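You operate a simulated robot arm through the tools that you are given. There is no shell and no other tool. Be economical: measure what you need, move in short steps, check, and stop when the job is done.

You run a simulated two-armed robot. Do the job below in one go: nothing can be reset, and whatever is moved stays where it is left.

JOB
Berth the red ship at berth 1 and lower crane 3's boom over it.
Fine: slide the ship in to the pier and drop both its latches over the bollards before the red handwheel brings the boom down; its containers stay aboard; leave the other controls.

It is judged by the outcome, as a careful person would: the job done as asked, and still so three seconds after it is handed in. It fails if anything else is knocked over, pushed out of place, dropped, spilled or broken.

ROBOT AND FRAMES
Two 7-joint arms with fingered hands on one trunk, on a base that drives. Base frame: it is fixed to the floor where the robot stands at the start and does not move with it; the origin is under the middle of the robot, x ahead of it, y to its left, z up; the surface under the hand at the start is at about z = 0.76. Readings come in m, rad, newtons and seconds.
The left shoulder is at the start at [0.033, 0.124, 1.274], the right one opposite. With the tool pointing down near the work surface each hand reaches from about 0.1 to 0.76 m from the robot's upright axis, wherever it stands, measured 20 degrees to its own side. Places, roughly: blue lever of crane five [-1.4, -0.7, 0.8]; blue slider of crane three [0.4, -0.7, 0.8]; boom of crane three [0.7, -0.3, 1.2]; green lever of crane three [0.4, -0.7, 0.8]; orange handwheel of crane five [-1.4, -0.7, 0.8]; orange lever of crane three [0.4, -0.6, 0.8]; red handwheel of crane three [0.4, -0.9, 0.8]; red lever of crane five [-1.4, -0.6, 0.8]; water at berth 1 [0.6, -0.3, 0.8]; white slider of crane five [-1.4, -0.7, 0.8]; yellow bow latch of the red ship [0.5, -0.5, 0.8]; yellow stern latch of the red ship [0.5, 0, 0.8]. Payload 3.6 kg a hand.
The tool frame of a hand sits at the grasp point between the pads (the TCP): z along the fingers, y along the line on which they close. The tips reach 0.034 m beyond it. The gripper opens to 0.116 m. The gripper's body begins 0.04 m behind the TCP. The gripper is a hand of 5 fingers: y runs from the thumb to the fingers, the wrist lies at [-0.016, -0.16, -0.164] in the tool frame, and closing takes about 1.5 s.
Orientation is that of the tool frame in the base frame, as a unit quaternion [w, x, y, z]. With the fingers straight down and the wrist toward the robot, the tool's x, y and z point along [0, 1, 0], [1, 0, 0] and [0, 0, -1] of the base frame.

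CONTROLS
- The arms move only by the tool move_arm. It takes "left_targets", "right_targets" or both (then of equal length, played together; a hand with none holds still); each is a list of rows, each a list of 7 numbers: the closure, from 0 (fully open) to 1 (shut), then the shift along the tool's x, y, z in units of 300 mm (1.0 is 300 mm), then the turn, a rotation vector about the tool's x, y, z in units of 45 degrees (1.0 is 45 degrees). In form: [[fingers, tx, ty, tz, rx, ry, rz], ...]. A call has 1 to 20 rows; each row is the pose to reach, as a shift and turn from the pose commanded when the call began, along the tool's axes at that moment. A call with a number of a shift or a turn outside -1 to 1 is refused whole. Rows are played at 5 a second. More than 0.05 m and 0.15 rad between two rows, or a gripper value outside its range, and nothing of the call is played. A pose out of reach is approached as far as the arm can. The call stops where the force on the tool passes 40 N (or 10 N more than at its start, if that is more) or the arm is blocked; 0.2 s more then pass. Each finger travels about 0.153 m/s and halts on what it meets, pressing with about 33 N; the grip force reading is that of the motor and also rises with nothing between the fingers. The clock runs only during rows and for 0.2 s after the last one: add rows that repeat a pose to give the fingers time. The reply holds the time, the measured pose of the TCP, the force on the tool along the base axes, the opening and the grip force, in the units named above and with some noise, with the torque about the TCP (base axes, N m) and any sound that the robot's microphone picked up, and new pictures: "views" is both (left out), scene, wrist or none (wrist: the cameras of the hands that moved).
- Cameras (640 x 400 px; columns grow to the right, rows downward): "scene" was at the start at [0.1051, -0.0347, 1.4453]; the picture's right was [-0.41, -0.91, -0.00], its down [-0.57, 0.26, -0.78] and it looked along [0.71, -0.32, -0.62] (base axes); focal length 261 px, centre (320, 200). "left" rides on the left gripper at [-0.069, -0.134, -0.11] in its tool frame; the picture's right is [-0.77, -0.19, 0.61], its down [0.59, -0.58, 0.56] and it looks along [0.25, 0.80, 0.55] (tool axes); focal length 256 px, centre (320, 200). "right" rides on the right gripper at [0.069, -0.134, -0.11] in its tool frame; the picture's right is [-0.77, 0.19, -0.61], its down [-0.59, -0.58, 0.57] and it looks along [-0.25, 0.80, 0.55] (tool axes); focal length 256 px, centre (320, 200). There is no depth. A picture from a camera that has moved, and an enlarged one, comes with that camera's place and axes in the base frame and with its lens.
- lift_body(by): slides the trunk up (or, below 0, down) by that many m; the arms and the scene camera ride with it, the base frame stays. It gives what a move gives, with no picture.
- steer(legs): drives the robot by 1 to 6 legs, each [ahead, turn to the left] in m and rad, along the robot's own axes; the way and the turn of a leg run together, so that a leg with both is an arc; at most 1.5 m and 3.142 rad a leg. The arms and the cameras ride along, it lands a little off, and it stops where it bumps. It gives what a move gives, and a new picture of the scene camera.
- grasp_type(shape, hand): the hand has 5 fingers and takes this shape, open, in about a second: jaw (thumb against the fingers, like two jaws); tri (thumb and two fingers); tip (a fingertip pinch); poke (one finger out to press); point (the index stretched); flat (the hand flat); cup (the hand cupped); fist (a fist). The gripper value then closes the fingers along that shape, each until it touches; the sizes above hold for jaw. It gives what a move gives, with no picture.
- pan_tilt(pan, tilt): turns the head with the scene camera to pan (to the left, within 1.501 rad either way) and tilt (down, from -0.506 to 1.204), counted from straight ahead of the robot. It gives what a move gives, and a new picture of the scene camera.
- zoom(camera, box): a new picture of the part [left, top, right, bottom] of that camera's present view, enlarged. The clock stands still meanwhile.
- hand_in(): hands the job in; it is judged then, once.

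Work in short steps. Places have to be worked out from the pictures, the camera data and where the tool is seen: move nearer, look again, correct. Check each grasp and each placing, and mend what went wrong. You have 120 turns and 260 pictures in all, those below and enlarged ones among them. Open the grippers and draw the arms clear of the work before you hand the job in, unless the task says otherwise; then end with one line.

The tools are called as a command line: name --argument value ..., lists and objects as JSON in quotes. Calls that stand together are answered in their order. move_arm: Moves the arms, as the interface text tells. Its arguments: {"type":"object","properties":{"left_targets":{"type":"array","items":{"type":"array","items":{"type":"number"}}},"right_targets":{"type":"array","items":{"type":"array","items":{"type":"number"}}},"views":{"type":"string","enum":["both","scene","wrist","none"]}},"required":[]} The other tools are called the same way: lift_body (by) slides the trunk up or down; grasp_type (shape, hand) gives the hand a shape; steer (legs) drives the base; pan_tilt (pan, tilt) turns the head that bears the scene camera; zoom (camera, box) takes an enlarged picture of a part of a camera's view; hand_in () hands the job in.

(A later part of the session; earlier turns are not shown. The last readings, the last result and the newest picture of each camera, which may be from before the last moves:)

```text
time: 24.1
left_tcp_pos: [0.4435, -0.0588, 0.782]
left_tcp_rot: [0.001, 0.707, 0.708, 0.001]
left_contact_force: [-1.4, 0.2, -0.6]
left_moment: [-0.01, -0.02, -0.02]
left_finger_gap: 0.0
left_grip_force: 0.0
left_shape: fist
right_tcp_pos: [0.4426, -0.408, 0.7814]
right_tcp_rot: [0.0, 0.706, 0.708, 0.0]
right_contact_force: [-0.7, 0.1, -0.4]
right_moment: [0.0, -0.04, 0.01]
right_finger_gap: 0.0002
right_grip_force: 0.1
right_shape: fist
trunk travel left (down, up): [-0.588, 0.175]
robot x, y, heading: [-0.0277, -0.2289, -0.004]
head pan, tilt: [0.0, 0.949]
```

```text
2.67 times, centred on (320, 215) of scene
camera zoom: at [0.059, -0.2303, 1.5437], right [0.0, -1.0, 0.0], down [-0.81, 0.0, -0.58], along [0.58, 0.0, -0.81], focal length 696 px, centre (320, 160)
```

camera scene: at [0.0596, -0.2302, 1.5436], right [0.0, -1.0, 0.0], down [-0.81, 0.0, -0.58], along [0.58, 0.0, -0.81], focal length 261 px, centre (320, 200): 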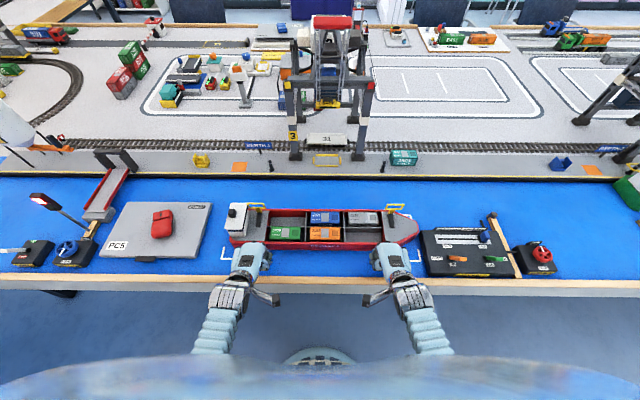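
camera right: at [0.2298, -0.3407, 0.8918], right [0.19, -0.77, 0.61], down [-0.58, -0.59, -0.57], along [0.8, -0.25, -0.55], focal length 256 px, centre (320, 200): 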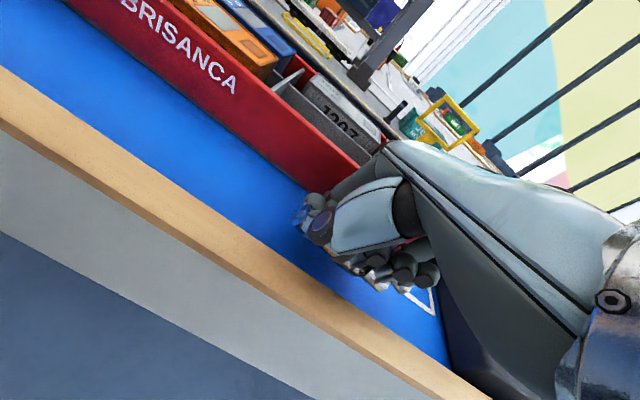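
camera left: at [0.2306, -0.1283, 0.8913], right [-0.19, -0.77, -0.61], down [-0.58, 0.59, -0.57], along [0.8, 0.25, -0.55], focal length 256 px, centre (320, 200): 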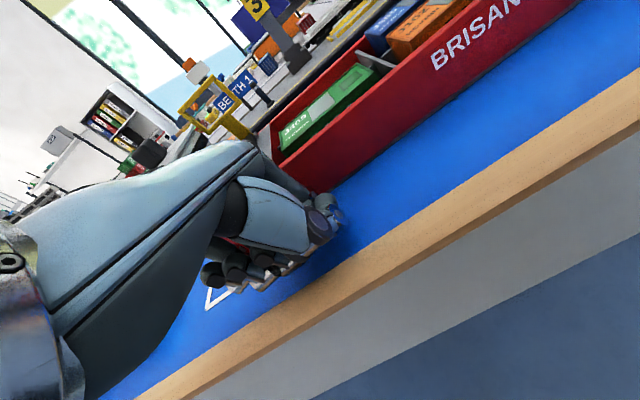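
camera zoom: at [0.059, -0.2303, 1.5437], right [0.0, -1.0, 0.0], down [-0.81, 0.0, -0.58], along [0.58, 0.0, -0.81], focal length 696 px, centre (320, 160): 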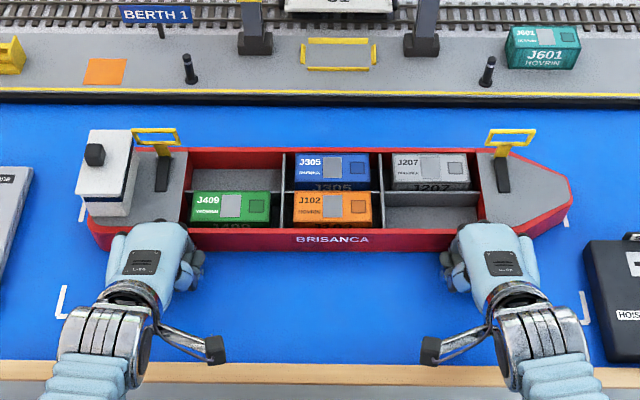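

The ship slides freely and straight. Roughly 0.12–0.13 m remain; push 9 cm more.

move_arm --left_targets '[[0, 0, 0.05, 0, 0, 0, 0], [0, 0, 0.1, 0, 0, 0, 0], [0, 0, 0.15, 0, 0, 0, 0], [0, 0, 0.2, 0, 0, 0, 0], [0, 0, 0.25, 0, 0, 0, 0], [0, 0, 0.3, 0, 0, 0, 0]]' --right_targets '[[0, 0, 0.05, 0, 0, 0, 0], [0, 0, 0.1, 0, 0, 0, 0], [0, 0, 0.15, 0, 0, 0, 0], [0, 0, 0.2, 0, 0, 0, 0], [0, 0, 0.25, 0, 0, 0, 0], [0, 0, 0.3, 0, 0, 0, 0]]' --views "none"

zoom --camera "scene" --box '[220, 130, 420, 260]'

```text
time: 25.5
left_tcp_pos: [0.5334, -0.0593, 0.7823]
left_tcp_rot: [0.001, 0.707, 0.707, 0.001]
left_contact_force: [-0.8, 0.1, -0.1]
left_moment: [0.0, 0.03, -0.03]
left_finger_gap: 0.0
left_grip_force: 0.0
left_shape: fist
right_tcp_pos: [0.5333, -0.4095, 0.7809]
right_tcp_rot: [0.001, 0.707, 0.707, 0.0]
right_contact_force: [-1.4, -0.1, -0.1]
right_moment: [0.03, -0.03, 0.02]
right_finger_gap: 0.0
right_grip_force: 0.1
right_shape: fist
trunk travel left (down, up): [-0.588, 0.175]
robot x, y, heading: [-0.0271, -0.2318, 0.002]
head pan, tilt: [0.0, 0.949]
```

```text
3.08 times, centred on (320, 195) of scene
camera zoom: at [0.0596, -0.2304, 1.5436], right [0.0, -1.0, 0.0], down [-0.81, 0.0, -0.58], along [0.58, 0.0, -0.81], focal length 803 px, centre (320, 215)
```

zoom: 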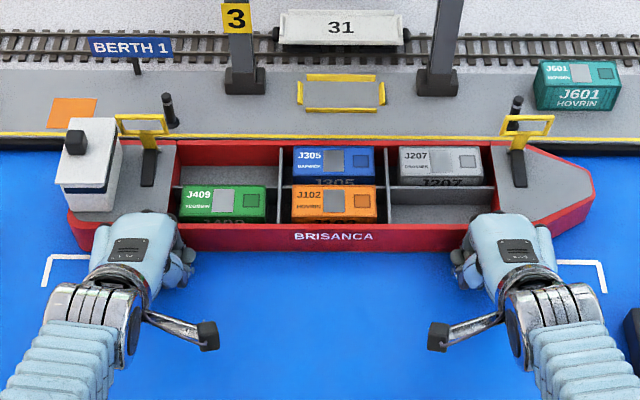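

About 3–4 cm remain. Push on gently until it seats against the fender.

move_arm --left_targets '[[0, 0, 0.03, 0, 0, 0, 0], [0, 0, 0.06, 0, 0, 0, 0], [0, 0, 0.09, 0, 0, 0, 0], [0, 0, 0.11, 0, 0, 0, 0]]' --right_targets '[[0, 0, 0.03, 0, 0, 0, 0], [0, 0, 0.06, 0, 0, 0, 0], [0, 0, 0.09, 0, 0, 0, 0], [0, 0, 0.11, 0, 0, 0, 0]]' --views "none"

zoom --camera "scene" --box '[220, 130, 420, 260]'

```text
time: 26.5
left_tcp_pos: [0.5535, -0.0595, 0.7744]
left_tcp_rot: [-0.006, 0.707, 0.707, -0.006]
left_contact_force: [-9.1, 2.1, -3.0]
left_moment: [0.04, 0.02, -0.08]
left_finger_gap: 0.0001
left_grip_force: 0.1
left_shape: fist
right_tcp_pos: [0.552, -0.4093, 0.7741]
right_tcp_rot: [-0.008, 0.707, 0.707, -0.007]
right_contact_force: [-12.5, 0.3, -3.3]
right_moment: [-0.04, -0.11, 0.1]
right_finger_gap: 0.0001
right_grip_force: 0.1
right_shape: fist
trunk travel left (down, up): [-0.588, 0.175]
robot x, y, heading: [-0.0298, -0.2298, 0.002]
head pan, tilt: [0.0, 0.949]
stopped in row 4 (right hand): the force on the tool passed its limit at 44 N (the readings are from after the stop); the commanded pose is now the measured one
```

```text
3.08 times, centred on (320, 195) of scene
camera zoom: at [0.0535, -0.2302, 1.5438], right [0.0, -1.0, 0.0], down [-0.81, 0.0, -0.58], along [0.58, 0.0, -0.81], focal length 803 px, centre (320, 215)
```

zoom: 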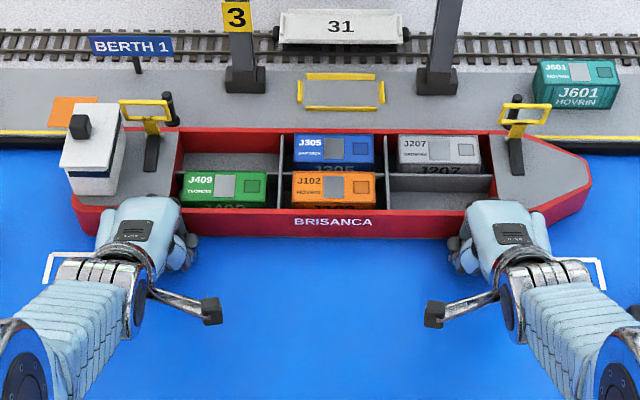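

Both hands report contact, so the ship is against the fender. I'll back off, raise both hands and look at the latches.

move_arm --left_targets '[[0, 0, -0.08, 0, 0, 0, 0], [0, 0, -0.16, 0, 0, 0, 0], [0, 0, -0.22, -0.1, 0, 0, 0], [0, 0, -0.22, -0.25, 0, 0, 0], [0, 0, -0.22, -0.4, 0, 0, 0], [0, 0, -0.22, -0.55, 0, 0, 0]]' --right_targets '[[0, 0, -0.08, 0, 0, 0, 0], [0, 0, -0.16, 0, 0, 0, 0], [0, 0, -0.22, -0.1, 0, 0, 0], [0, 0, -0.22, -0.25, 0, 0, 0], [0, 0, -0.22, -0.4, 0, 0, 0], [0, 0, -0.22, -0.55, 0, 0, 0]]'

zoom --camera "scene" --box '[240, 150, 300, 210]'

zoom --camera "scene" --box '[350, 150, 410, 210]'

```text
time: 27.9
left_tcp_pos: [0.493, -0.0589, 0.9434]
left_tcp_rot: [-0.004, 0.707, 0.707, -0.003]
left_contact_force: [0.1, -0.2, -0.2]
left_moment: [0.0, -0.03, 0.01]
left_finger_gap: 0.0
left_grip_force: 0.0
left_shape: fist
right_tcp_pos: [0.4933, -0.4083, 0.9417]
right_tcp_rot: [-0.006, 0.707, 0.708, -0.005]
right_contact_force: [-0.3, 0.3, 0.7]
right_moment: [0.02, 0.0, 0.03]
right_finger_gap: 0.0002
right_grip_force: 0.1
right_shape: fist
trunk travel left (down, up): [-0.588, 0.175]
robot x, y, heading: [-0.0318, -0.2325, -0.0]
head pan, tilt: [0.0, 0.949]
camera scene: at [0.0572, -0.2303, 1.5437], right [0.0, -1.0, 0.0], down [-0.81, 0.0, -0.58], along [0.58, 0.0, -0.81], focal length 261 px, centre (320, 200)
camera right: at [0.3607, -0.34, 1.0548], right [0.2, -0.77, 0.61], down [-0.58, -0.59, -0.56], along [0.79, -0.25, -0.57], focal length 256 px, centre (320, 200)
camera left: at [0.3608, -0.1281, 1.0552], right [-0.19, -0.77, -0.61], down [-0.58, 0.59, -0.56], along [0.79, 0.25, -0.56], focal length 256 px, centre (320, 200)
```

scene: 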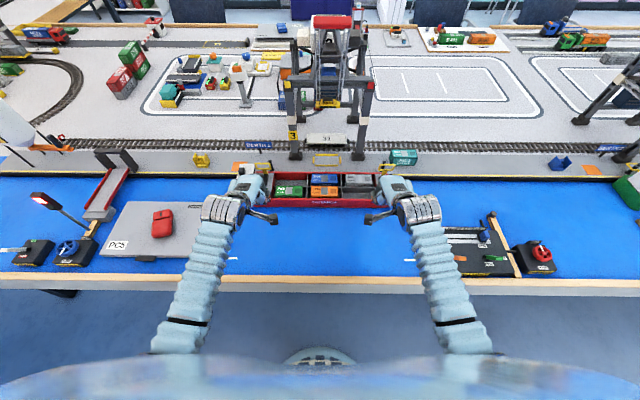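
right: 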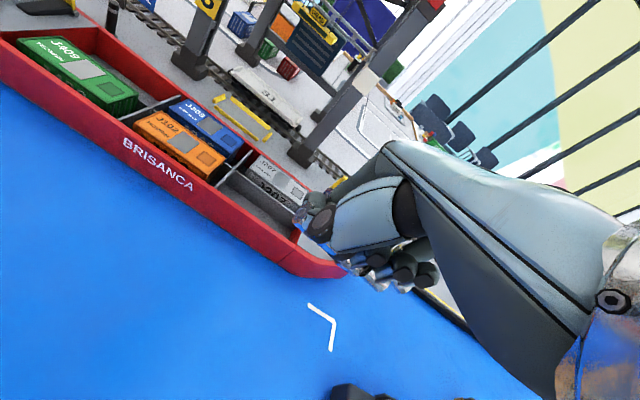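
left: 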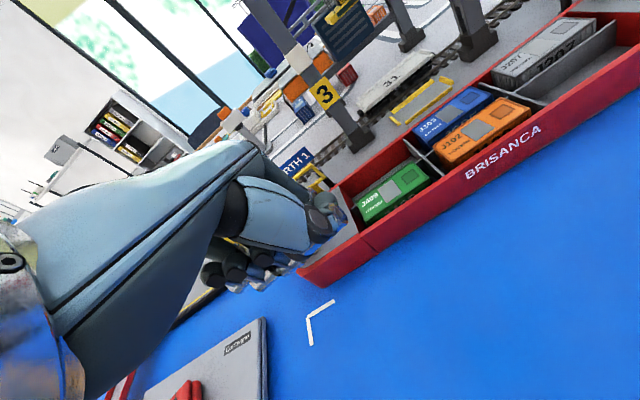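

```text
6.67 times, centred on (270, 180) of scene
camera zoom: at [0.0572, -0.2303, 1.5437], right [0.0, -1.0, 0.0], down [-0.81, 0.0, -0.58], along [0.58, 0.0, -0.81], focal length 1740 px, centre (653, 333)
```

zoom: 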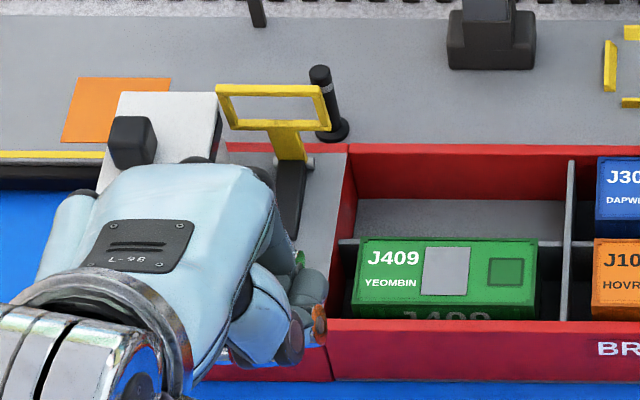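

```text
6.67 times, centred on (380, 180) of scene
camera zoom: at [0.0572, -0.2303, 1.5437], right [0.0, -1.0, 0.0], down [-0.81, 0.0, -0.58], along [0.58, 0.0, -0.81], focal length 1740 px, centre (-80, 333)
```

zoom: 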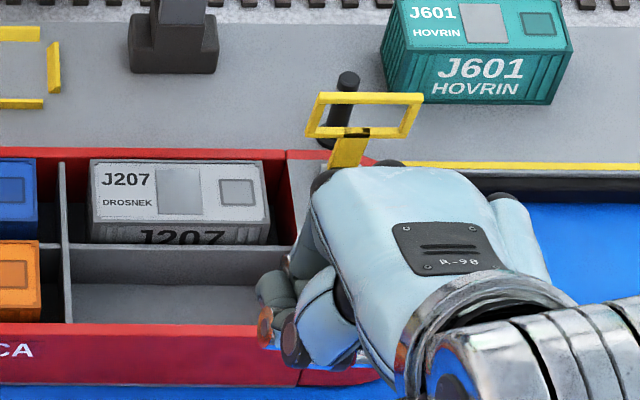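

The latches stand upright at x ≈ 0.69 with the bollards at x ≈ 0.745. The ship sits about 9 mm too far to +y. I'll give both hands the poke shape and see how the index finger sits.

grasp_type --shape "poke" --hand "left"

grasp_type --shape "poke" --hand "right"

zoom --camera "left" --box '[160, 100, 480, 300]'

zoom --camera "right" --box '[160, 100, 480, 300]'

zoom --camera "scene" --box '[220, 130, 420, 260]'

```text
time: 28.8
left_tcp_pos: [0.4945, -0.0593, 0.9435]
left_tcp_rot: [-0.003, 0.707, 0.707, -0.003]
left_contact_force: [-0.5, 0.0, -0.2]
left_moment: [-0.03, 0.01, 0.0]
left_finger_gap: 0.0
left_grip_force: 0.2
left_shape: poke
right_tcp_pos: [0.4942, -0.4074, 0.94]
right_tcp_rot: [-0.005, 0.707, 0.707, -0.004]
right_contact_force: [-0.1, -0.4, -0.5]
right_moment: [-0.01, -0.04, -0.03]
right_finger_gap: 0.0001
right_grip_force: 0.1
right_shape: fist
trunk travel left (down, up): [-0.588, 0.175]
robot x, y, heading: [-0.0302, -0.2335, 0.007]
head pan, tilt: [0.0, 0.949]
```

```text
time: 29.7
left_tcp_pos: [0.4937, -0.0582, 0.9429]
left_tcp_rot: [-0.004, 0.707, 0.708, -0.004]
left_contact_force: [-0.2, 0.3, 0.4]
left_moment: [0.0, -0.02, -0.02]
left_finger_gap: 0.0
left_grip_force: 0.0
left_shape: poke
right_tcp_pos: [0.4947, -0.4092, 0.9414]
right_tcp_rot: [-0.005, 0.707, 0.707, -0.005]
right_contact_force: [-0.8, 0.0, -0.5]
right_moment: [0.0, -0.06, 0.02]
right_finger_gap: 0.0
right_grip_force: 0.1
right_shape: poke
trunk travel left (down, up): [-0.588, 0.175]
robot x, y, heading: [-0.0298, -0.2334, 0.003]
head pan, tilt: [0.0, 0.949]
```

```text
2.00 times, centred on (320, 200) of left
camera zoom: at [0.3613, -0.1281, 1.0547], right [-0.19, -0.77, -0.61], down [-0.58, 0.59, -0.56], along [0.79, 0.25, -0.56], focal length 512 px, centre (320, 200)
```

zoom: 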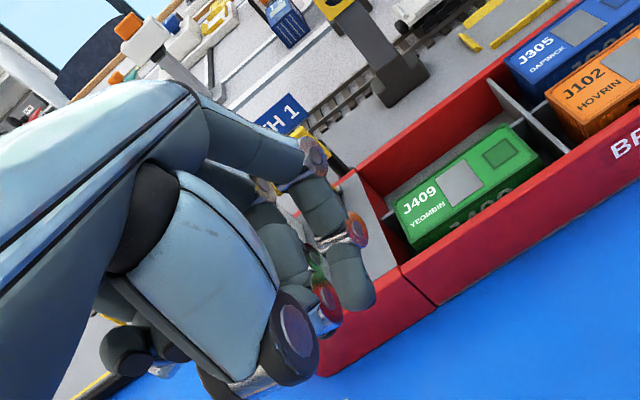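

```text
2.00 times, centred on (320, 200) of right
camera zoom: at [0.3611, -0.34, 1.0541], right [0.2, -0.77, 0.61], down [-0.58, -0.59, -0.56], along [0.79, -0.25, -0.56], focal length 512 px, centre (320, 200)
```

zoom: 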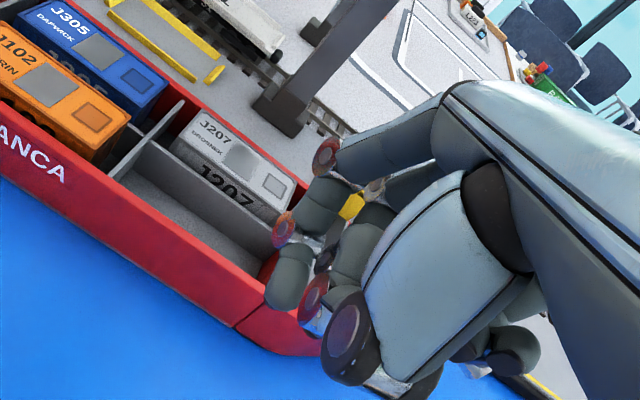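

```text
3.08 times, centred on (320, 195) of scene
camera zoom: at [0.0572, -0.2303, 1.5437], right [0.0, -1.0, 0.0], down [-0.81, 0.0, -0.58], along [0.58, 0.0, -0.81], focal length 803 px, centre (320, 215)
```

zoom: 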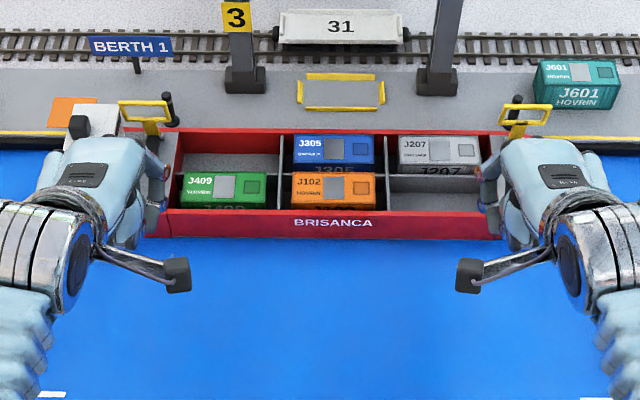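

Unclear which finger protrudes; try "point" and compare.

grasp_type --shape "point" --hand "left"

zoom --camera "left" --box '[160, 100, 480, 300]'

zoom --camera "scene" --box '[220, 130, 320, 200]'

```text
time: 30.6
left_tcp_pos: [0.4943, -0.0588, 0.9428]
left_tcp_rot: [-0.004, 0.707, 0.708, -0.004]
left_contact_force: [0.6, 0.4, 0.6]
left_moment: [0.02, -0.01, 0.0]
left_finger_gap: 0.108
left_grip_force: 0.1
left_shape: point
right_tcp_pos: [0.4929, -0.4087, 0.9425]
right_tcp_rot: [-0.005, 0.707, 0.707, -0.004]
right_contact_force: [-0.2, -0.1, -0.1]
right_moment: [-0.03, 0.05, 0.01]
right_finger_gap: 0.0001
right_grip_force: 0.0
right_shape: poke
trunk travel left (down, up): [-0.588, 0.175]
robot x, y, heading: [-0.0281, -0.2331, 0.005]
head pan, tilt: [0.0, 0.949]
```

```text
2.00 times, centred on (320, 200) of left
camera zoom: at [0.3612, -0.1281, 1.0547], right [-0.19, -0.77, -0.61], down [-0.58, 0.59, -0.56], along [0.79, 0.25, -0.56], focal length 512 px, centre (320, 200)
```

zoom: 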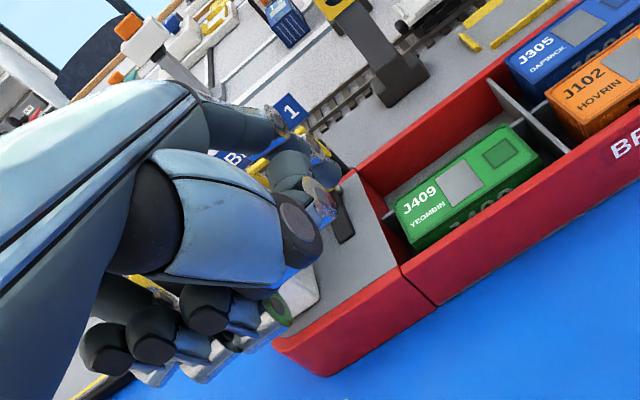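

```text
5.71 times, centred on (270, 165) of scene
camera zoom: at [0.0572, -0.2303, 1.5437], right [0.0, -1.0, 0.0], down [-0.81, 0.0, -0.58], along [0.58, 0.0, -0.81], focal length 1491 px, centre (606, 400)
```

zoom: 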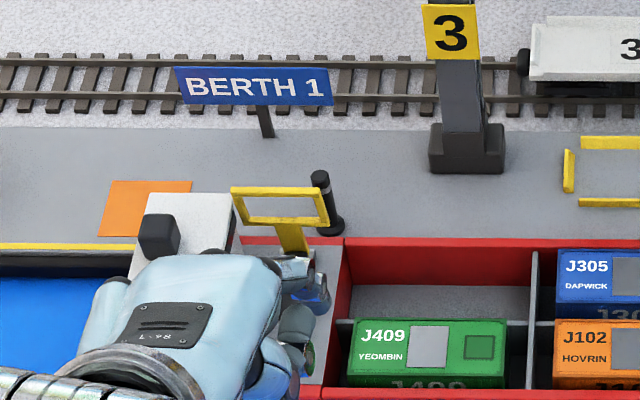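

"Point" is not helpful. A closed jaw hand has known geometry, so I'll use that for nudging the ship 9 mm to -y (against the superstructure's outer side) and later for tipping the latches. First shape both hands and bring the left one out beside the stern.

grasp_type --shape "jaw" --hand "left"

grasp_type --shape "jaw" --hand "right"

move_arm --left_targets '[[0.5, 0, 0, -0.12, 0, 0, 0], [1, 0.15, 0.05, -0.15, 0, 0, 0], [1, 0.3, 0.1, -0.15, 0, 0, 0], [1, 0.45, 0.18, -0.15, 0, 0, 0], [1, 0.6, 0.26, -0.15, 0, 0, 0], [1, 0.69, 0.353, -0.15, 0, 0, 0], [1, 0.69, 0.353, -0.15, 0, 0, 0]]' --right_targets '[[0.5, 0, -0.1, -0.1, 0, 0, 0], [1, 0, -0.2, -0.15, 0, 0, 0], [1, 0, -0.3, -0.15, 0, 0, 0], [1, 0, -0.3, -0.15, 0, 0, 0], [1, 0, -0.3, -0.15, 0, 0, 0], [1, 0, -0.3, -0.15, 0, 0, 0], [1, 0, -0.3, -0.15, 0, 0, 0]]'

zoom --camera "scene" --box '[200, 130, 320, 210]'

```text
time: 31.5
left_tcp_pos: [0.4938, -0.0599, 0.9435]
left_tcp_rot: [-0.003, 0.707, 0.708, -0.004]
left_contact_force: [-0.2, -0.1, -0.1]
left_moment: [-0.04, -0.02, -0.03]
left_finger_gap: 0.1159
left_grip_force: 0.0
left_shape: jaw
right_tcp_pos: [0.4941, -0.4078, 0.9407]
right_tcp_rot: [-0.005, 0.707, 0.707, -0.005]
right_contact_force: [0.5, 0.1, -0.8]
right_moment: [0.01, -0.02, -0.02]
right_finger_gap: 0.0003
right_grip_force: 0.0
right_shape: poke
trunk travel left (down, up): [-0.588, 0.175]
robot x, y, heading: [-0.0305, -0.2281, -0.003]
head pan, tilt: [0.0, 0.949]
```

```text
time: 32.4
left_tcp_pos: [0.4949, -0.0591, 0.9433]
left_tcp_rot: [-0.003, 0.707, 0.707, -0.004]
left_contact_force: [0.4, -0.1, 0.2]
left_moment: [0.02, 0.01, 0.01]
left_finger_gap: 0.1159
left_grip_force: 0.1
left_shape: jaw
right_tcp_pos: [0.4934, -0.4096, 0.9416]
right_tcp_rot: [-0.005, 0.707, 0.707, -0.005]
right_contact_force: [0.4, 0.0, -0.3]
right_moment: [-0.01, 0.02, -0.01]
right_finger_gap: 0.116
right_grip_force: 0.1
right_shape: jaw
trunk travel left (down, up): [-0.588, 0.175]
robot x, y, heading: [-0.0254, -0.2275, 0.001]
head pan, tilt: [0.0, 0.949]
```

```text
refused: row 4 steps farther than a row can; nothing moved
```

```text
5.00 times, centred on (260, 170) of scene
camera zoom: at [0.0572, -0.2303, 1.5437], right [0.0, -1.0, 0.0], down [-0.81, 0.0, -0.58], along [0.58, 0.0, -0.81], focal length 1305 px, centre (620, 350)
```

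zoom: 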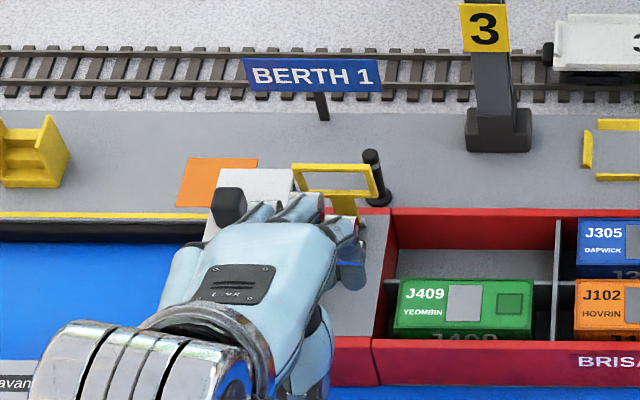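

Resend with shorter rows, lifting first.

move_arm --left_targets '[[0.5, 0, 0, -0.12, 0, 0, 0], [1, 0, 0, -0.2, 0, 0, 0], [1, 0.14, 0.05, -0.2, 0, 0, 0], [1, 0.28, 0.1, -0.2, 0, 0, 0], [1, 0.42, 0.16, -0.2, 0, 0, 0], [1, 0.55, 0.24, -0.2, 0, 0, 0], [1, 0.66, 0.34, -0.2, 0, 0, 0], [1, 0.69, 0.353, -0.2, 0, 0, 0]]' --right_targets '[[0.5, 0, -0.1, -0.1, 0, 0, 0], [1, 0, -0.2, -0.15, 0, 0, 0], [1, 0, -0.3, -0.15, 0, 0, 0], [1, 0, -0.3, -0.15, 0, 0, 0], [1, 0, -0.3, -0.15, 0, 0, 0], [1, 0, -0.3, -0.15, 0, 0, 0], [1, 0, -0.3, -0.15, 0, 0, 0], [1, 0, -0.3, -0.15, 0, 0, 0]]'

zoom --camera "scene" --box '[200, 130, 320, 210]'

zoom --camera "scene" --box '[350, 150, 410, 210]'

```text
time: 34.2
left_tcp_pos: [0.6014, 0.1475, 1.0027]
left_tcp_rot: [-0.002, 0.707, 0.707, -0.003]
left_contact_force: [-0.7, 0.5, 0.3]
left_moment: [0.0, 0.01, -0.03]
left_finger_gap: 0.0
left_grip_force: 0.0
left_shape: jaw
right_tcp_pos: [0.4042, -0.4084, 0.9877]
right_tcp_rot: [-0.005, 0.707, 0.707, -0.004]
right_contact_force: [0.3, 0.7, -0.1]
right_moment: [-0.02, 0.04, 0.0]
right_finger_gap: 0.0004
right_grip_force: 0.1
right_shape: jaw
trunk travel left (down, up): [-0.588, 0.175]
robot x, y, heading: [-0.0291, -0.2316, 0.003]
head pan, tilt: [0.0, 0.949]
camera scene: at [0.0567, -0.2301, 1.5437], right [0.0, -1.0, 0.0], down [-0.81, 0.0, -0.58], along [0.58, 0.0, -0.81], focal length 261 px, centre (320, 200)
camera right: at [0.2719, -0.3402, 1.1005], right [0.2, -0.77, 0.61], down [-0.58, -0.59, -0.56], along [0.79, -0.25, -0.56], focal length 256 px, centre (320, 200)
camera left: at [0.4684, 0.0785, 1.1148], right [-0.19, -0.77, -0.61], down [-0.58, 0.59, -0.56], along [0.79, 0.25, -0.56], focal length 256 px, centre (320, 200)
```

scene: 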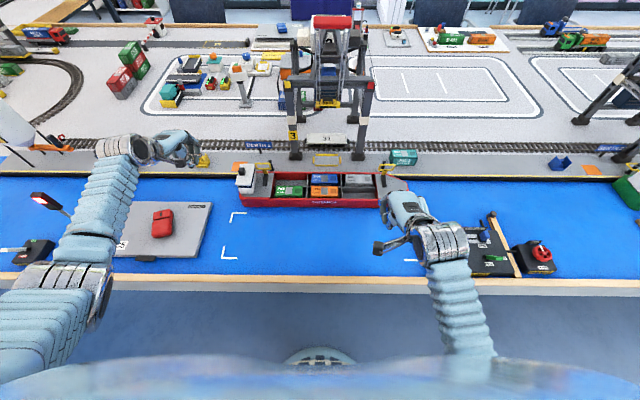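
right: 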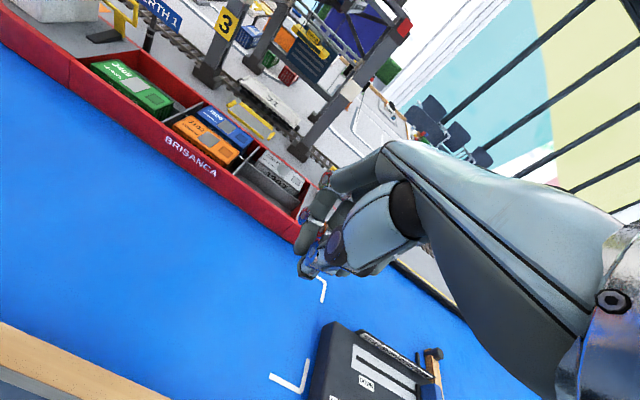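
left: 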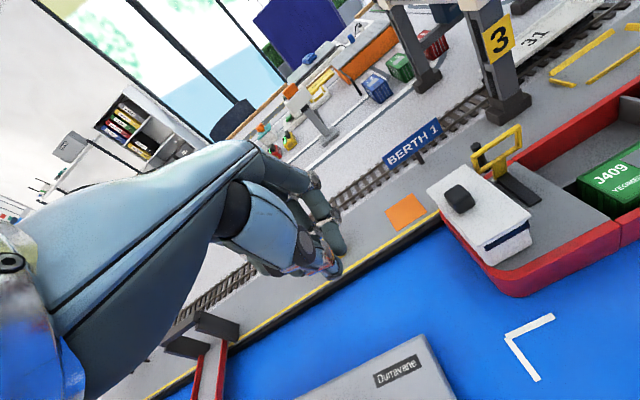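

```text
5.00 times, centred on (260, 170) of scene
camera zoom: at [0.0567, -0.2301, 1.5437], right [0.0, -1.0, 0.0], down [-0.81, 0.0, -0.58], along [0.58, 0.0, -0.81], focal length 1305 px, centre (620, 350)
```

zoom: 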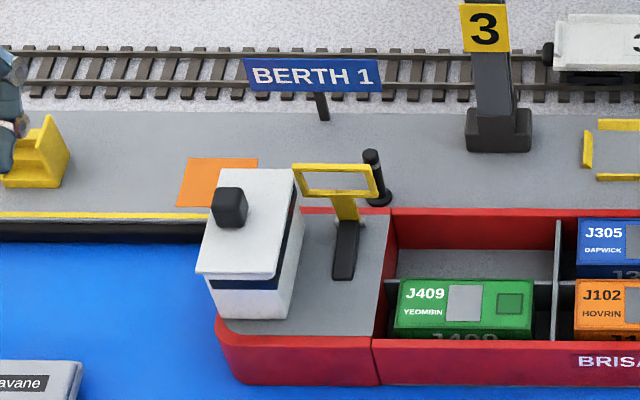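

```text
6.67 times, centred on (380, 180) of scene
camera zoom: at [0.0567, -0.2301, 1.5437], right [0.0, -1.0, 0.0], down [-0.81, 0.0, -0.58], along [0.58, 0.0, -0.81], focal length 1740 px, centre (-80, 333)
```

zoom: 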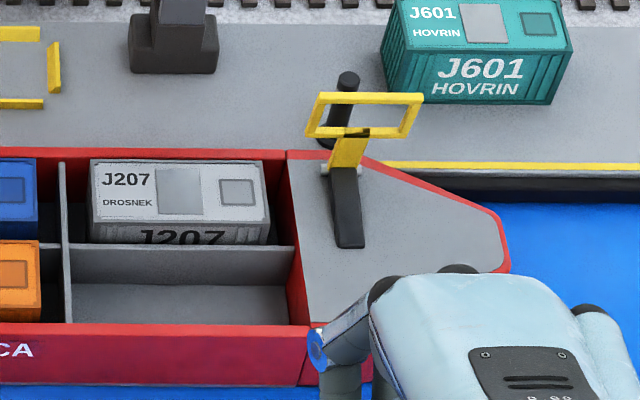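

Now the view is clear: mean lateral offset ≈ 9 mm. Lower the left hand beside the superstructure and approach its outer side.

move_arm --left_targets '[[1, 0, 0.03, 0.15, 0, 0, 0], [1, 0, 0.06, 0.3, 0, 0, 0], [1, 0, 0.06, 0.45, 0, 0, 0], [1, -0.08, 0.06, 0.45, 0, 0, 0], [1, -0.13, 0.06, 0.45, 0, 0, 0]]' --views "wrist"

zoom --camera "scene" --box '[200, 130, 320, 210]'

```text
time: 35.4
left_tcp_pos: [0.6181, 0.1115, 0.8714]
left_tcp_rot: [-0.004, 0.707, 0.707, -0.003]
left_contact_force: [0.9, -0.3, -0.2]
left_moment: [0.0, 0.02, 0.0]
left_finger_gap: 0.0028
left_grip_force: 0.2
left_shape: jaw
left hand out of reach, approached as far as the arm can: row 3, 4, 5
right_tcp_pos: [0.405, -0.4086, 0.988]
right_tcp_rot: [-0.005, 0.707, 0.707, -0.004]
right_contact_force: [-0.3, 0.4, 0.3]
right_moment: [0.02, -0.03, 0.01]
right_finger_gap: 0.003
right_grip_force: 0.1
right_shape: jaw
trunk travel left (down, up): [-0.588, 0.175]
robot x, y, heading: [-0.0286, -0.2316, 0.0]
head pan, tilt: [0.0, 0.949]
camera left: at [0.4837, 0.0423, 0.9834], right [-0.19, -0.77, -0.61], down [-0.58, 0.59, -0.56], along [0.79, 0.25, -0.56], focal length 256 px, centre (320, 200)
```

left: 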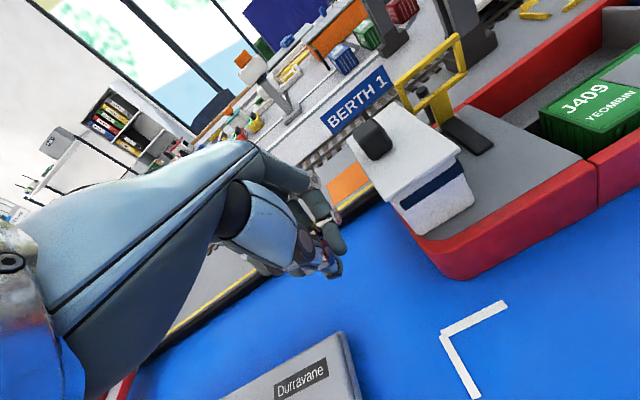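

```text
5.00 times, centred on (260, 170) of scene
camera zoom: at [0.0571, -0.231, 1.5437], right [0.0, -1.0, 0.0], down [-0.81, 0.0, -0.58], along [0.58, 0.0, -0.81], focal length 1305 px, centre (620, 350)
```

zoom: 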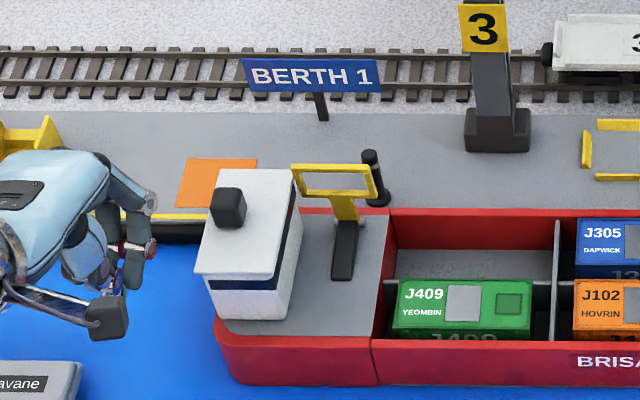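

Gap from index finger to superstructure is about 3 cm. Move in and continue a little.

move_arm --left_targets '[[1, -0.05, 0, 0, 0, 0, 0], [1, -0.1, 0, 0, 0, 0, 0], [1, -0.12, 0, 0, 0, 0, 0]]' --views "none"

zoom --camera "scene" --box '[200, 130, 320, 210]'

```text
time: 36.2
left_tcp_pos: [0.6159, 0.0759, 0.8715]
left_tcp_rot: [-0.005, 0.707, 0.707, -0.003]
left_contact_force: [0.4, 1.0, 0.1]
left_moment: [-0.01, 0.01, 0.01]
left_finger_gap: 0.0027
left_grip_force: 0.1
left_shape: jaw
right_tcp_pos: [0.4045, -0.4085, 0.9868]
right_tcp_rot: [-0.005, 0.707, 0.707, -0.005]
right_contact_force: [-0.1, -0.6, -0.1]
right_moment: [0.0, 0.0, -0.02]
right_finger_gap: 0.0028
right_grip_force: 0.1
right_shape: jaw
trunk travel left (down, up): [-0.588, 0.175]
robot x, y, heading: [-0.0323, -0.2325, 0.006]
head pan, tilt: [0.0, 0.949]
```

```text
5.00 times, centred on (260, 170) of scene
camera zoom: at [0.0572, -0.2303, 1.5437], right [0.0, -1.0, 0.0], down [-0.81, 0.0, -0.58], along [0.58, 0.0, -0.81], focal length 1305 px, centre (620, 350)
```

zoom: 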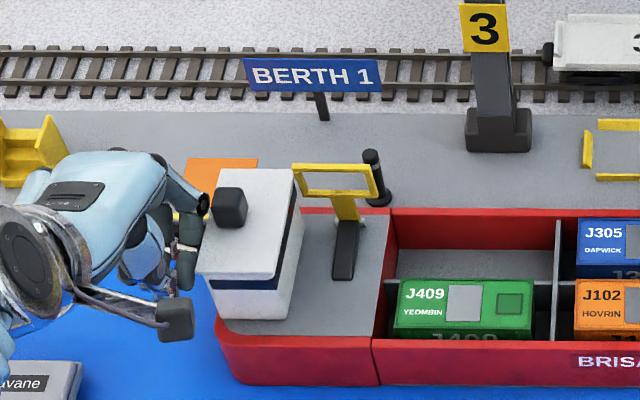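

Nearly in contact. Advance 1.2 cm.

move_arm --left_targets '[[1, -0.02, 0, 0, 0, 0, 0], [1, -0.04, 0, 0, 0, 0, 0], [1, -0.04, 0, 0, 0, 0, 0]]' --views "none"

zoom --camera "scene" --box '[200, 130, 320, 210]'

```text
time: 37.0
left_tcp_pos: [0.6154, 0.0633, 0.8713]
left_tcp_rot: [-0.003, 0.707, 0.707, -0.004]
left_contact_force: [0.5, 2.4, 0.7]
left_moment: [-0.02, -0.03, 0.06]
left_finger_gap: 0.0
left_grip_force: 0.0
left_shape: jaw
right_tcp_pos: [0.4052, -0.408, 0.9882]
right_tcp_rot: [-0.005, 0.707, 0.707, -0.005]
right_contact_force: [0.5, 0.0, 0.6]
right_moment: [-0.04, 0.01, -0.01]
right_finger_gap: 0.0001
right_grip_force: 0.1
right_shape: jaw
trunk travel left (down, up): [-0.588, 0.175]
robot x, y, heading: [-0.0305, -0.2301, 0.004]
head pan, tilt: [0.0, 0.949]
```

```text
5.00 times, centred on (260, 170) of scene
camera zoom: at [0.057, -0.2294, 1.5437], right [0.0, -1.0, 0.0], down [-0.81, 0.0, -0.58], along [0.58, 0.0, -0.81], focal length 1305 px, centre (620, 350)
```

zoom: 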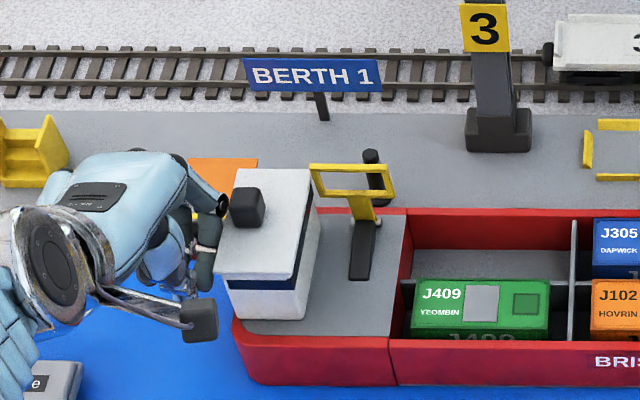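

The ship moved about 11 mm; the stern hinge now lines up with its bollard. Withdraw the left hand and check the bow and the pier gap.

move_arm --left_targets '[[1, 0.07, -0.02, 0, 0, 0, 0], [1, 0.15, -0.05, -0.05, 0, 0, 0], [1, 0.2, -0.1, -0.18, 0, 0, 0], [1, 0.2, -0.15, -0.3, 0, 0, 0], [1, 0.2, -0.15, -0.42, 0, 0, 0]]' --views "none"

zoom --camera "scene" --box '[240, 140, 400, 210]'

zoom --camera "scene" --box '[350, 150, 410, 210]'

```text
time: 38.2
left_tcp_pos: [0.57, 0.1243, 0.9975]
left_tcp_rot: [-0.005, 0.707, 0.708, -0.004]
left_contact_force: [-0.7, -0.5, -0.8]
left_moment: [0.02, -0.01, -0.01]
left_finger_gap: 0.0027
left_grip_force: 0.0
left_shape: jaw
right_tcp_pos: [0.4057, -0.4091, 0.9881]
right_tcp_rot: [-0.005, 0.707, 0.707, -0.004]
right_contact_force: [-0.3, 0.5, -0.8]
right_moment: [0.0, 0.01, -0.02]
right_finger_gap: 0.0027
right_grip_force: 0.1
right_shape: jaw
trunk travel left (down, up): [-0.588, 0.175]
robot x, y, heading: [-0.0289, -0.2333, 0.001]
head pan, tilt: [0.0, 0.949]
```

```text
4.00 times, centred on (320, 175) of scene
camera zoom: at [0.0572, -0.2302, 1.5437], right [0.0, -1.0, 0.0], down [-0.81, 0.0, -0.58], along [0.58, 0.0, -0.81], focal length 1044 px, centre (320, 300)
```

zoom: 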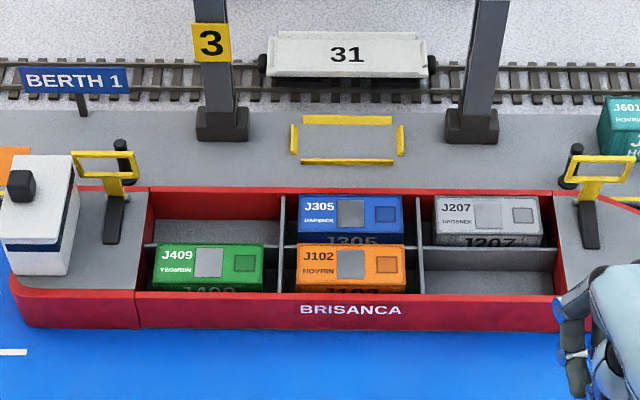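

```text
6.67 times, centred on (380, 180) of scene
camera zoom: at [0.0572, -0.2302, 1.5437], right [0.0, -1.0, 0.0], down [-0.81, 0.0, -0.58], along [0.58, 0.0, -0.81], focal length 1740 px, centre (-80, 333)
```

zoom: 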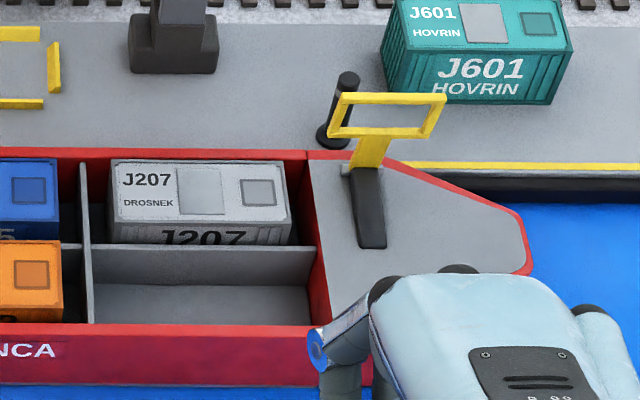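

Alignment is now within a millimetre or so. The latches need more reach, so I'll lower the trunk 0.12 m (both hands stay clear of everything).

lift_body --by -0.12

```text
time: 39.7
left_tcp_pos: [0.5721, 0.1254, 0.8773]
left_tcp_rot: [-0.004, 0.707, 0.707, -0.002]
left_contact_force: [0.8, -1.0, 1.1]
left_moment: [0.01, 0.02, -0.02]
left_finger_gap: 0.0002
left_grip_force: 0.0
left_shape: jaw
right_tcp_pos: [0.4034, -0.4095, 0.8686]
right_tcp_rot: [-0.005, 0.707, 0.707, -0.004]
right_contact_force: [0.2, 0.9, 0.3]
right_moment: [-0.01, -0.02, -0.03]
right_finger_gap: 0.0
right_grip_force: 0.1
right_shape: jaw
trunk travel left (down, up): [-0.468, 0.295]
robot x, y, heading: [-0.0272, -0.2344, -0.005]
head pan, tilt: [0.0, 0.949]
```

Move the right hand above the bow deck behind the bow latch.

move_arm --right_targets '[[1, 0, 0, -0.15, 0, 0, 0], [1, -0.08, 0.1, -0.2, 0, 0, 0], [1, -0.16, 0.22, -0.22, 0, 0, 0], [1, -0.228, 0.34, -0.22, 0, 0, 0], [1, -0.228, 0.48, -0.22, 0, 0, 0], [1, -0.228, 0.6, -0.22, 0, 0, 0], [1, -0.228, 0.66, -0.15, 0, 0, 0], [1, -0.228, 0.68, -0.09, 0, 0, 0]]'

zoom --camera "scene" --box '[340, 120, 440, 190]'

```text
time: 41.5
left_tcp_pos: [0.5725, 0.123, 0.8775]
left_tcp_rot: [-0.004, 0.707, 0.707, -0.003]
left_contact_force: [0.4, -0.1, -0.3]
left_moment: [0.0, 0.01, 0.03]
left_finger_gap: 0.0
left_grip_force: 0.0
left_shape: jaw
right_tcp_pos: [0.6095, -0.4762, 0.8927]
right_tcp_rot: [-0.004, 0.706, 0.708, -0.005]
right_contact_force: [0.3, -0.3, 0.0]
right_moment: [-0.02, 0.0, 0.0]
right_finger_gap: 0.0
right_grip_force: 0.0
right_shape: jaw
trunk travel left (down, up): [-0.468, 0.295]
robot x, y, heading: [-0.0284, -0.2326, 0.006]
head pan, tilt: [0.0, 0.949]
camera scene: at [0.0709, -0.2302, 1.423], right [0.0, -1.0, 0.0], down [-0.81, 0.0, -0.58], along [0.58, 0.0, -0.81], focal length 261 px, centre (320, 200)
camera right: at [0.4768, -0.4088, 1.0045], right [0.2, -0.77, 0.61], down [-0.58, -0.59, -0.56], along [0.79, -0.25, -0.56], focal length 256 px, centre (320, 200)
```

scene: 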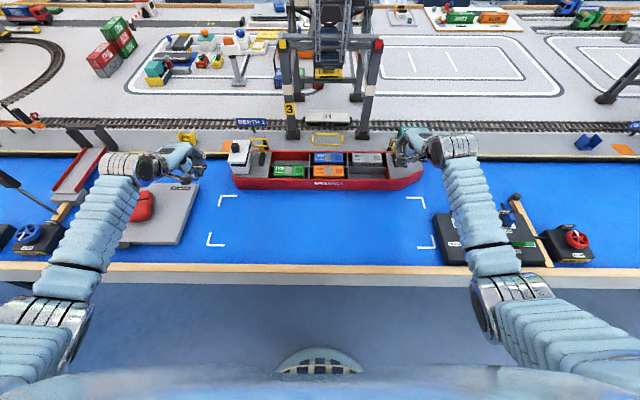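
right: 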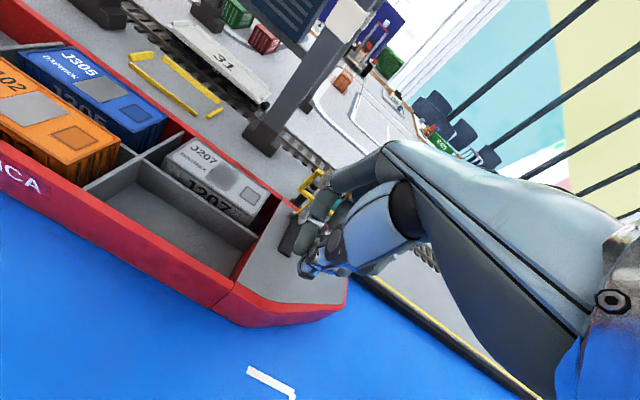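

```text
5.71 times, centred on (390, 155) of scene
camera zoom: at [0.0709, -0.2302, 1.423], right [0.0, -1.0, 0.0], down [-0.81, 0.0, -0.58], along [0.58, 0.0, -0.81], focal length 1491 px, centre (-80, 457)
```

zoom: 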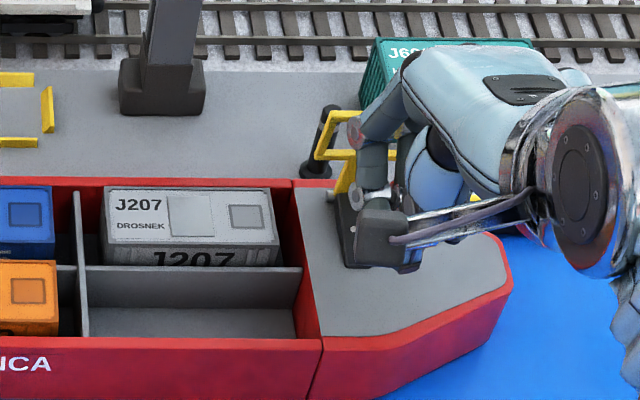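

The index finger stands behind the loop. I'll shift 2 cm to +y to stay away from the teal container and push the loop forward in small steps.

move_arm --right_targets '[[1, 0.07, 0.05, 0, 0, 0, 0], [1, 0.07, 0.1, 0, 0, 0, 0], [1, 0.07, 0.15, 0, 0, 0, 0], [1, 0.07, 0.2, 0, 0, 0, 0]]' --views "wrist"

zoom --camera "scene" --box '[340, 120, 440, 190]'

```text
time: 42.5
left_tcp_pos: [0.5723, 0.1238, 0.8766]
left_tcp_rot: [-0.003, 0.707, 0.707, -0.003]
left_contact_force: [-0.4, 0.3, -0.8]
left_moment: [0.02, 0.04, -0.02]
left_finger_gap: 0.0026
left_grip_force: 0.0
left_shape: jaw
right_tcp_pos: [0.6704, -0.4558, 0.891]
right_tcp_rot: [-0.005, 0.707, 0.707, -0.004]
right_contact_force: [0.0, 0.8, -0.4]
right_moment: [0.0, 0.01, 0.02]
right_finger_gap: 0.0028
right_grip_force: 0.1
right_shape: jaw
trunk travel left (down, up): [-0.468, 0.295]
robot x, y, heading: [-0.0268, -0.2316, 0.002]
head pan, tilt: [0.0, 0.949]
camera right: at [0.5366, -0.3871, 1.0042], right [0.2, -0.77, 0.61], down [-0.58, -0.59, -0.56], along [0.79, -0.25, -0.56], focal length 256 px, centre (320, 200)
```

right: 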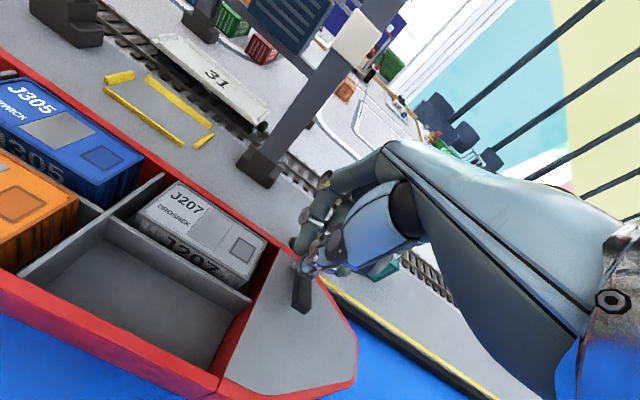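

```text
5.71 times, centred on (390, 155) of scene
camera zoom: at [0.0711, -0.2301, 1.423], right [0.0, -1.0, 0.0], down [-0.81, 0.0, -0.58], along [0.58, 0.0, -0.81], focal length 1491 px, centre (-80, 457)
```

zoom: 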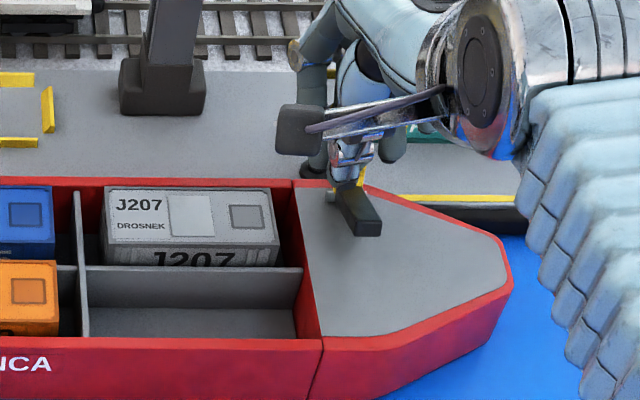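

The black handle is rising, so the loop is tipping. Push 3 cm more.

move_arm --right_targets '[[1, 0, 0.05, 0, 0, 0, 0], [1, 0, 0.1, 0, 0, 0, 0], [1, 0, 0.1, 0, 0, 0, 0]]' --views "wrist"

zoom --camera "scene" --box '[340, 120, 440, 190]'

```text
time: 43.3
left_tcp_pos: [0.5718, 0.1234, 0.8781]
left_tcp_rot: [-0.003, 0.707, 0.707, -0.003]
left_contact_force: [-0.4, 0.8, -0.5]
left_moment: [0.01, 0.0, -0.01]
left_finger_gap: 0.0001
left_grip_force: 0.1
left_shape: jaw
right_tcp_pos: [0.6991, -0.4552, 0.8904]
right_tcp_rot: [-0.005, 0.706, 0.708, -0.005]
right_contact_force: [-0.2, 0.5, -0.4]
right_moment: [-0.01, 0.0, -0.05]
right_finger_gap: 0.0
right_grip_force: 0.1
right_shape: jaw
trunk travel left (down, up): [-0.468, 0.295]
robot x, y, heading: [-0.0304, -0.232, 0.007]
head pan, tilt: [0.0, 0.949]
camera right: at [0.5659, -0.3874, 1.0034], right [0.2, -0.77, 0.61], down [-0.58, -0.59, -0.56], along [0.79, -0.25, -0.56], focal length 256 px, centre (320, 200)
```

right: 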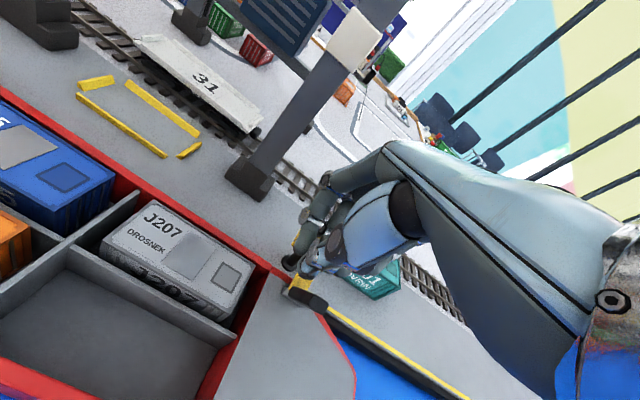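

```text
5.71 times, centred on (390, 155) of scene
camera zoom: at [0.0708, -0.2302, 1.4231], right [0.0, -1.0, 0.0], down [-0.81, 0.0, -0.58], along [0.58, 0.0, -0.81], focal length 1491 px, centre (-80, 457)
```

zoom: 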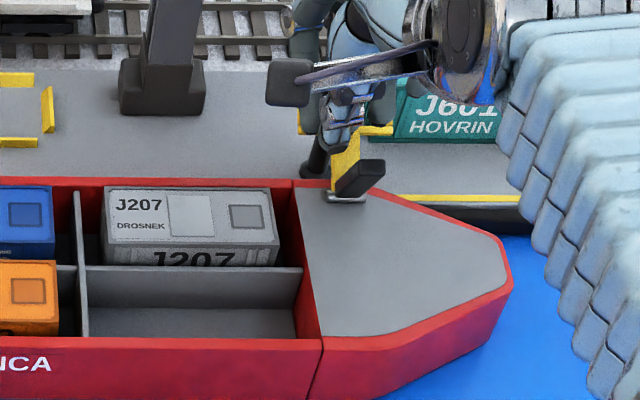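

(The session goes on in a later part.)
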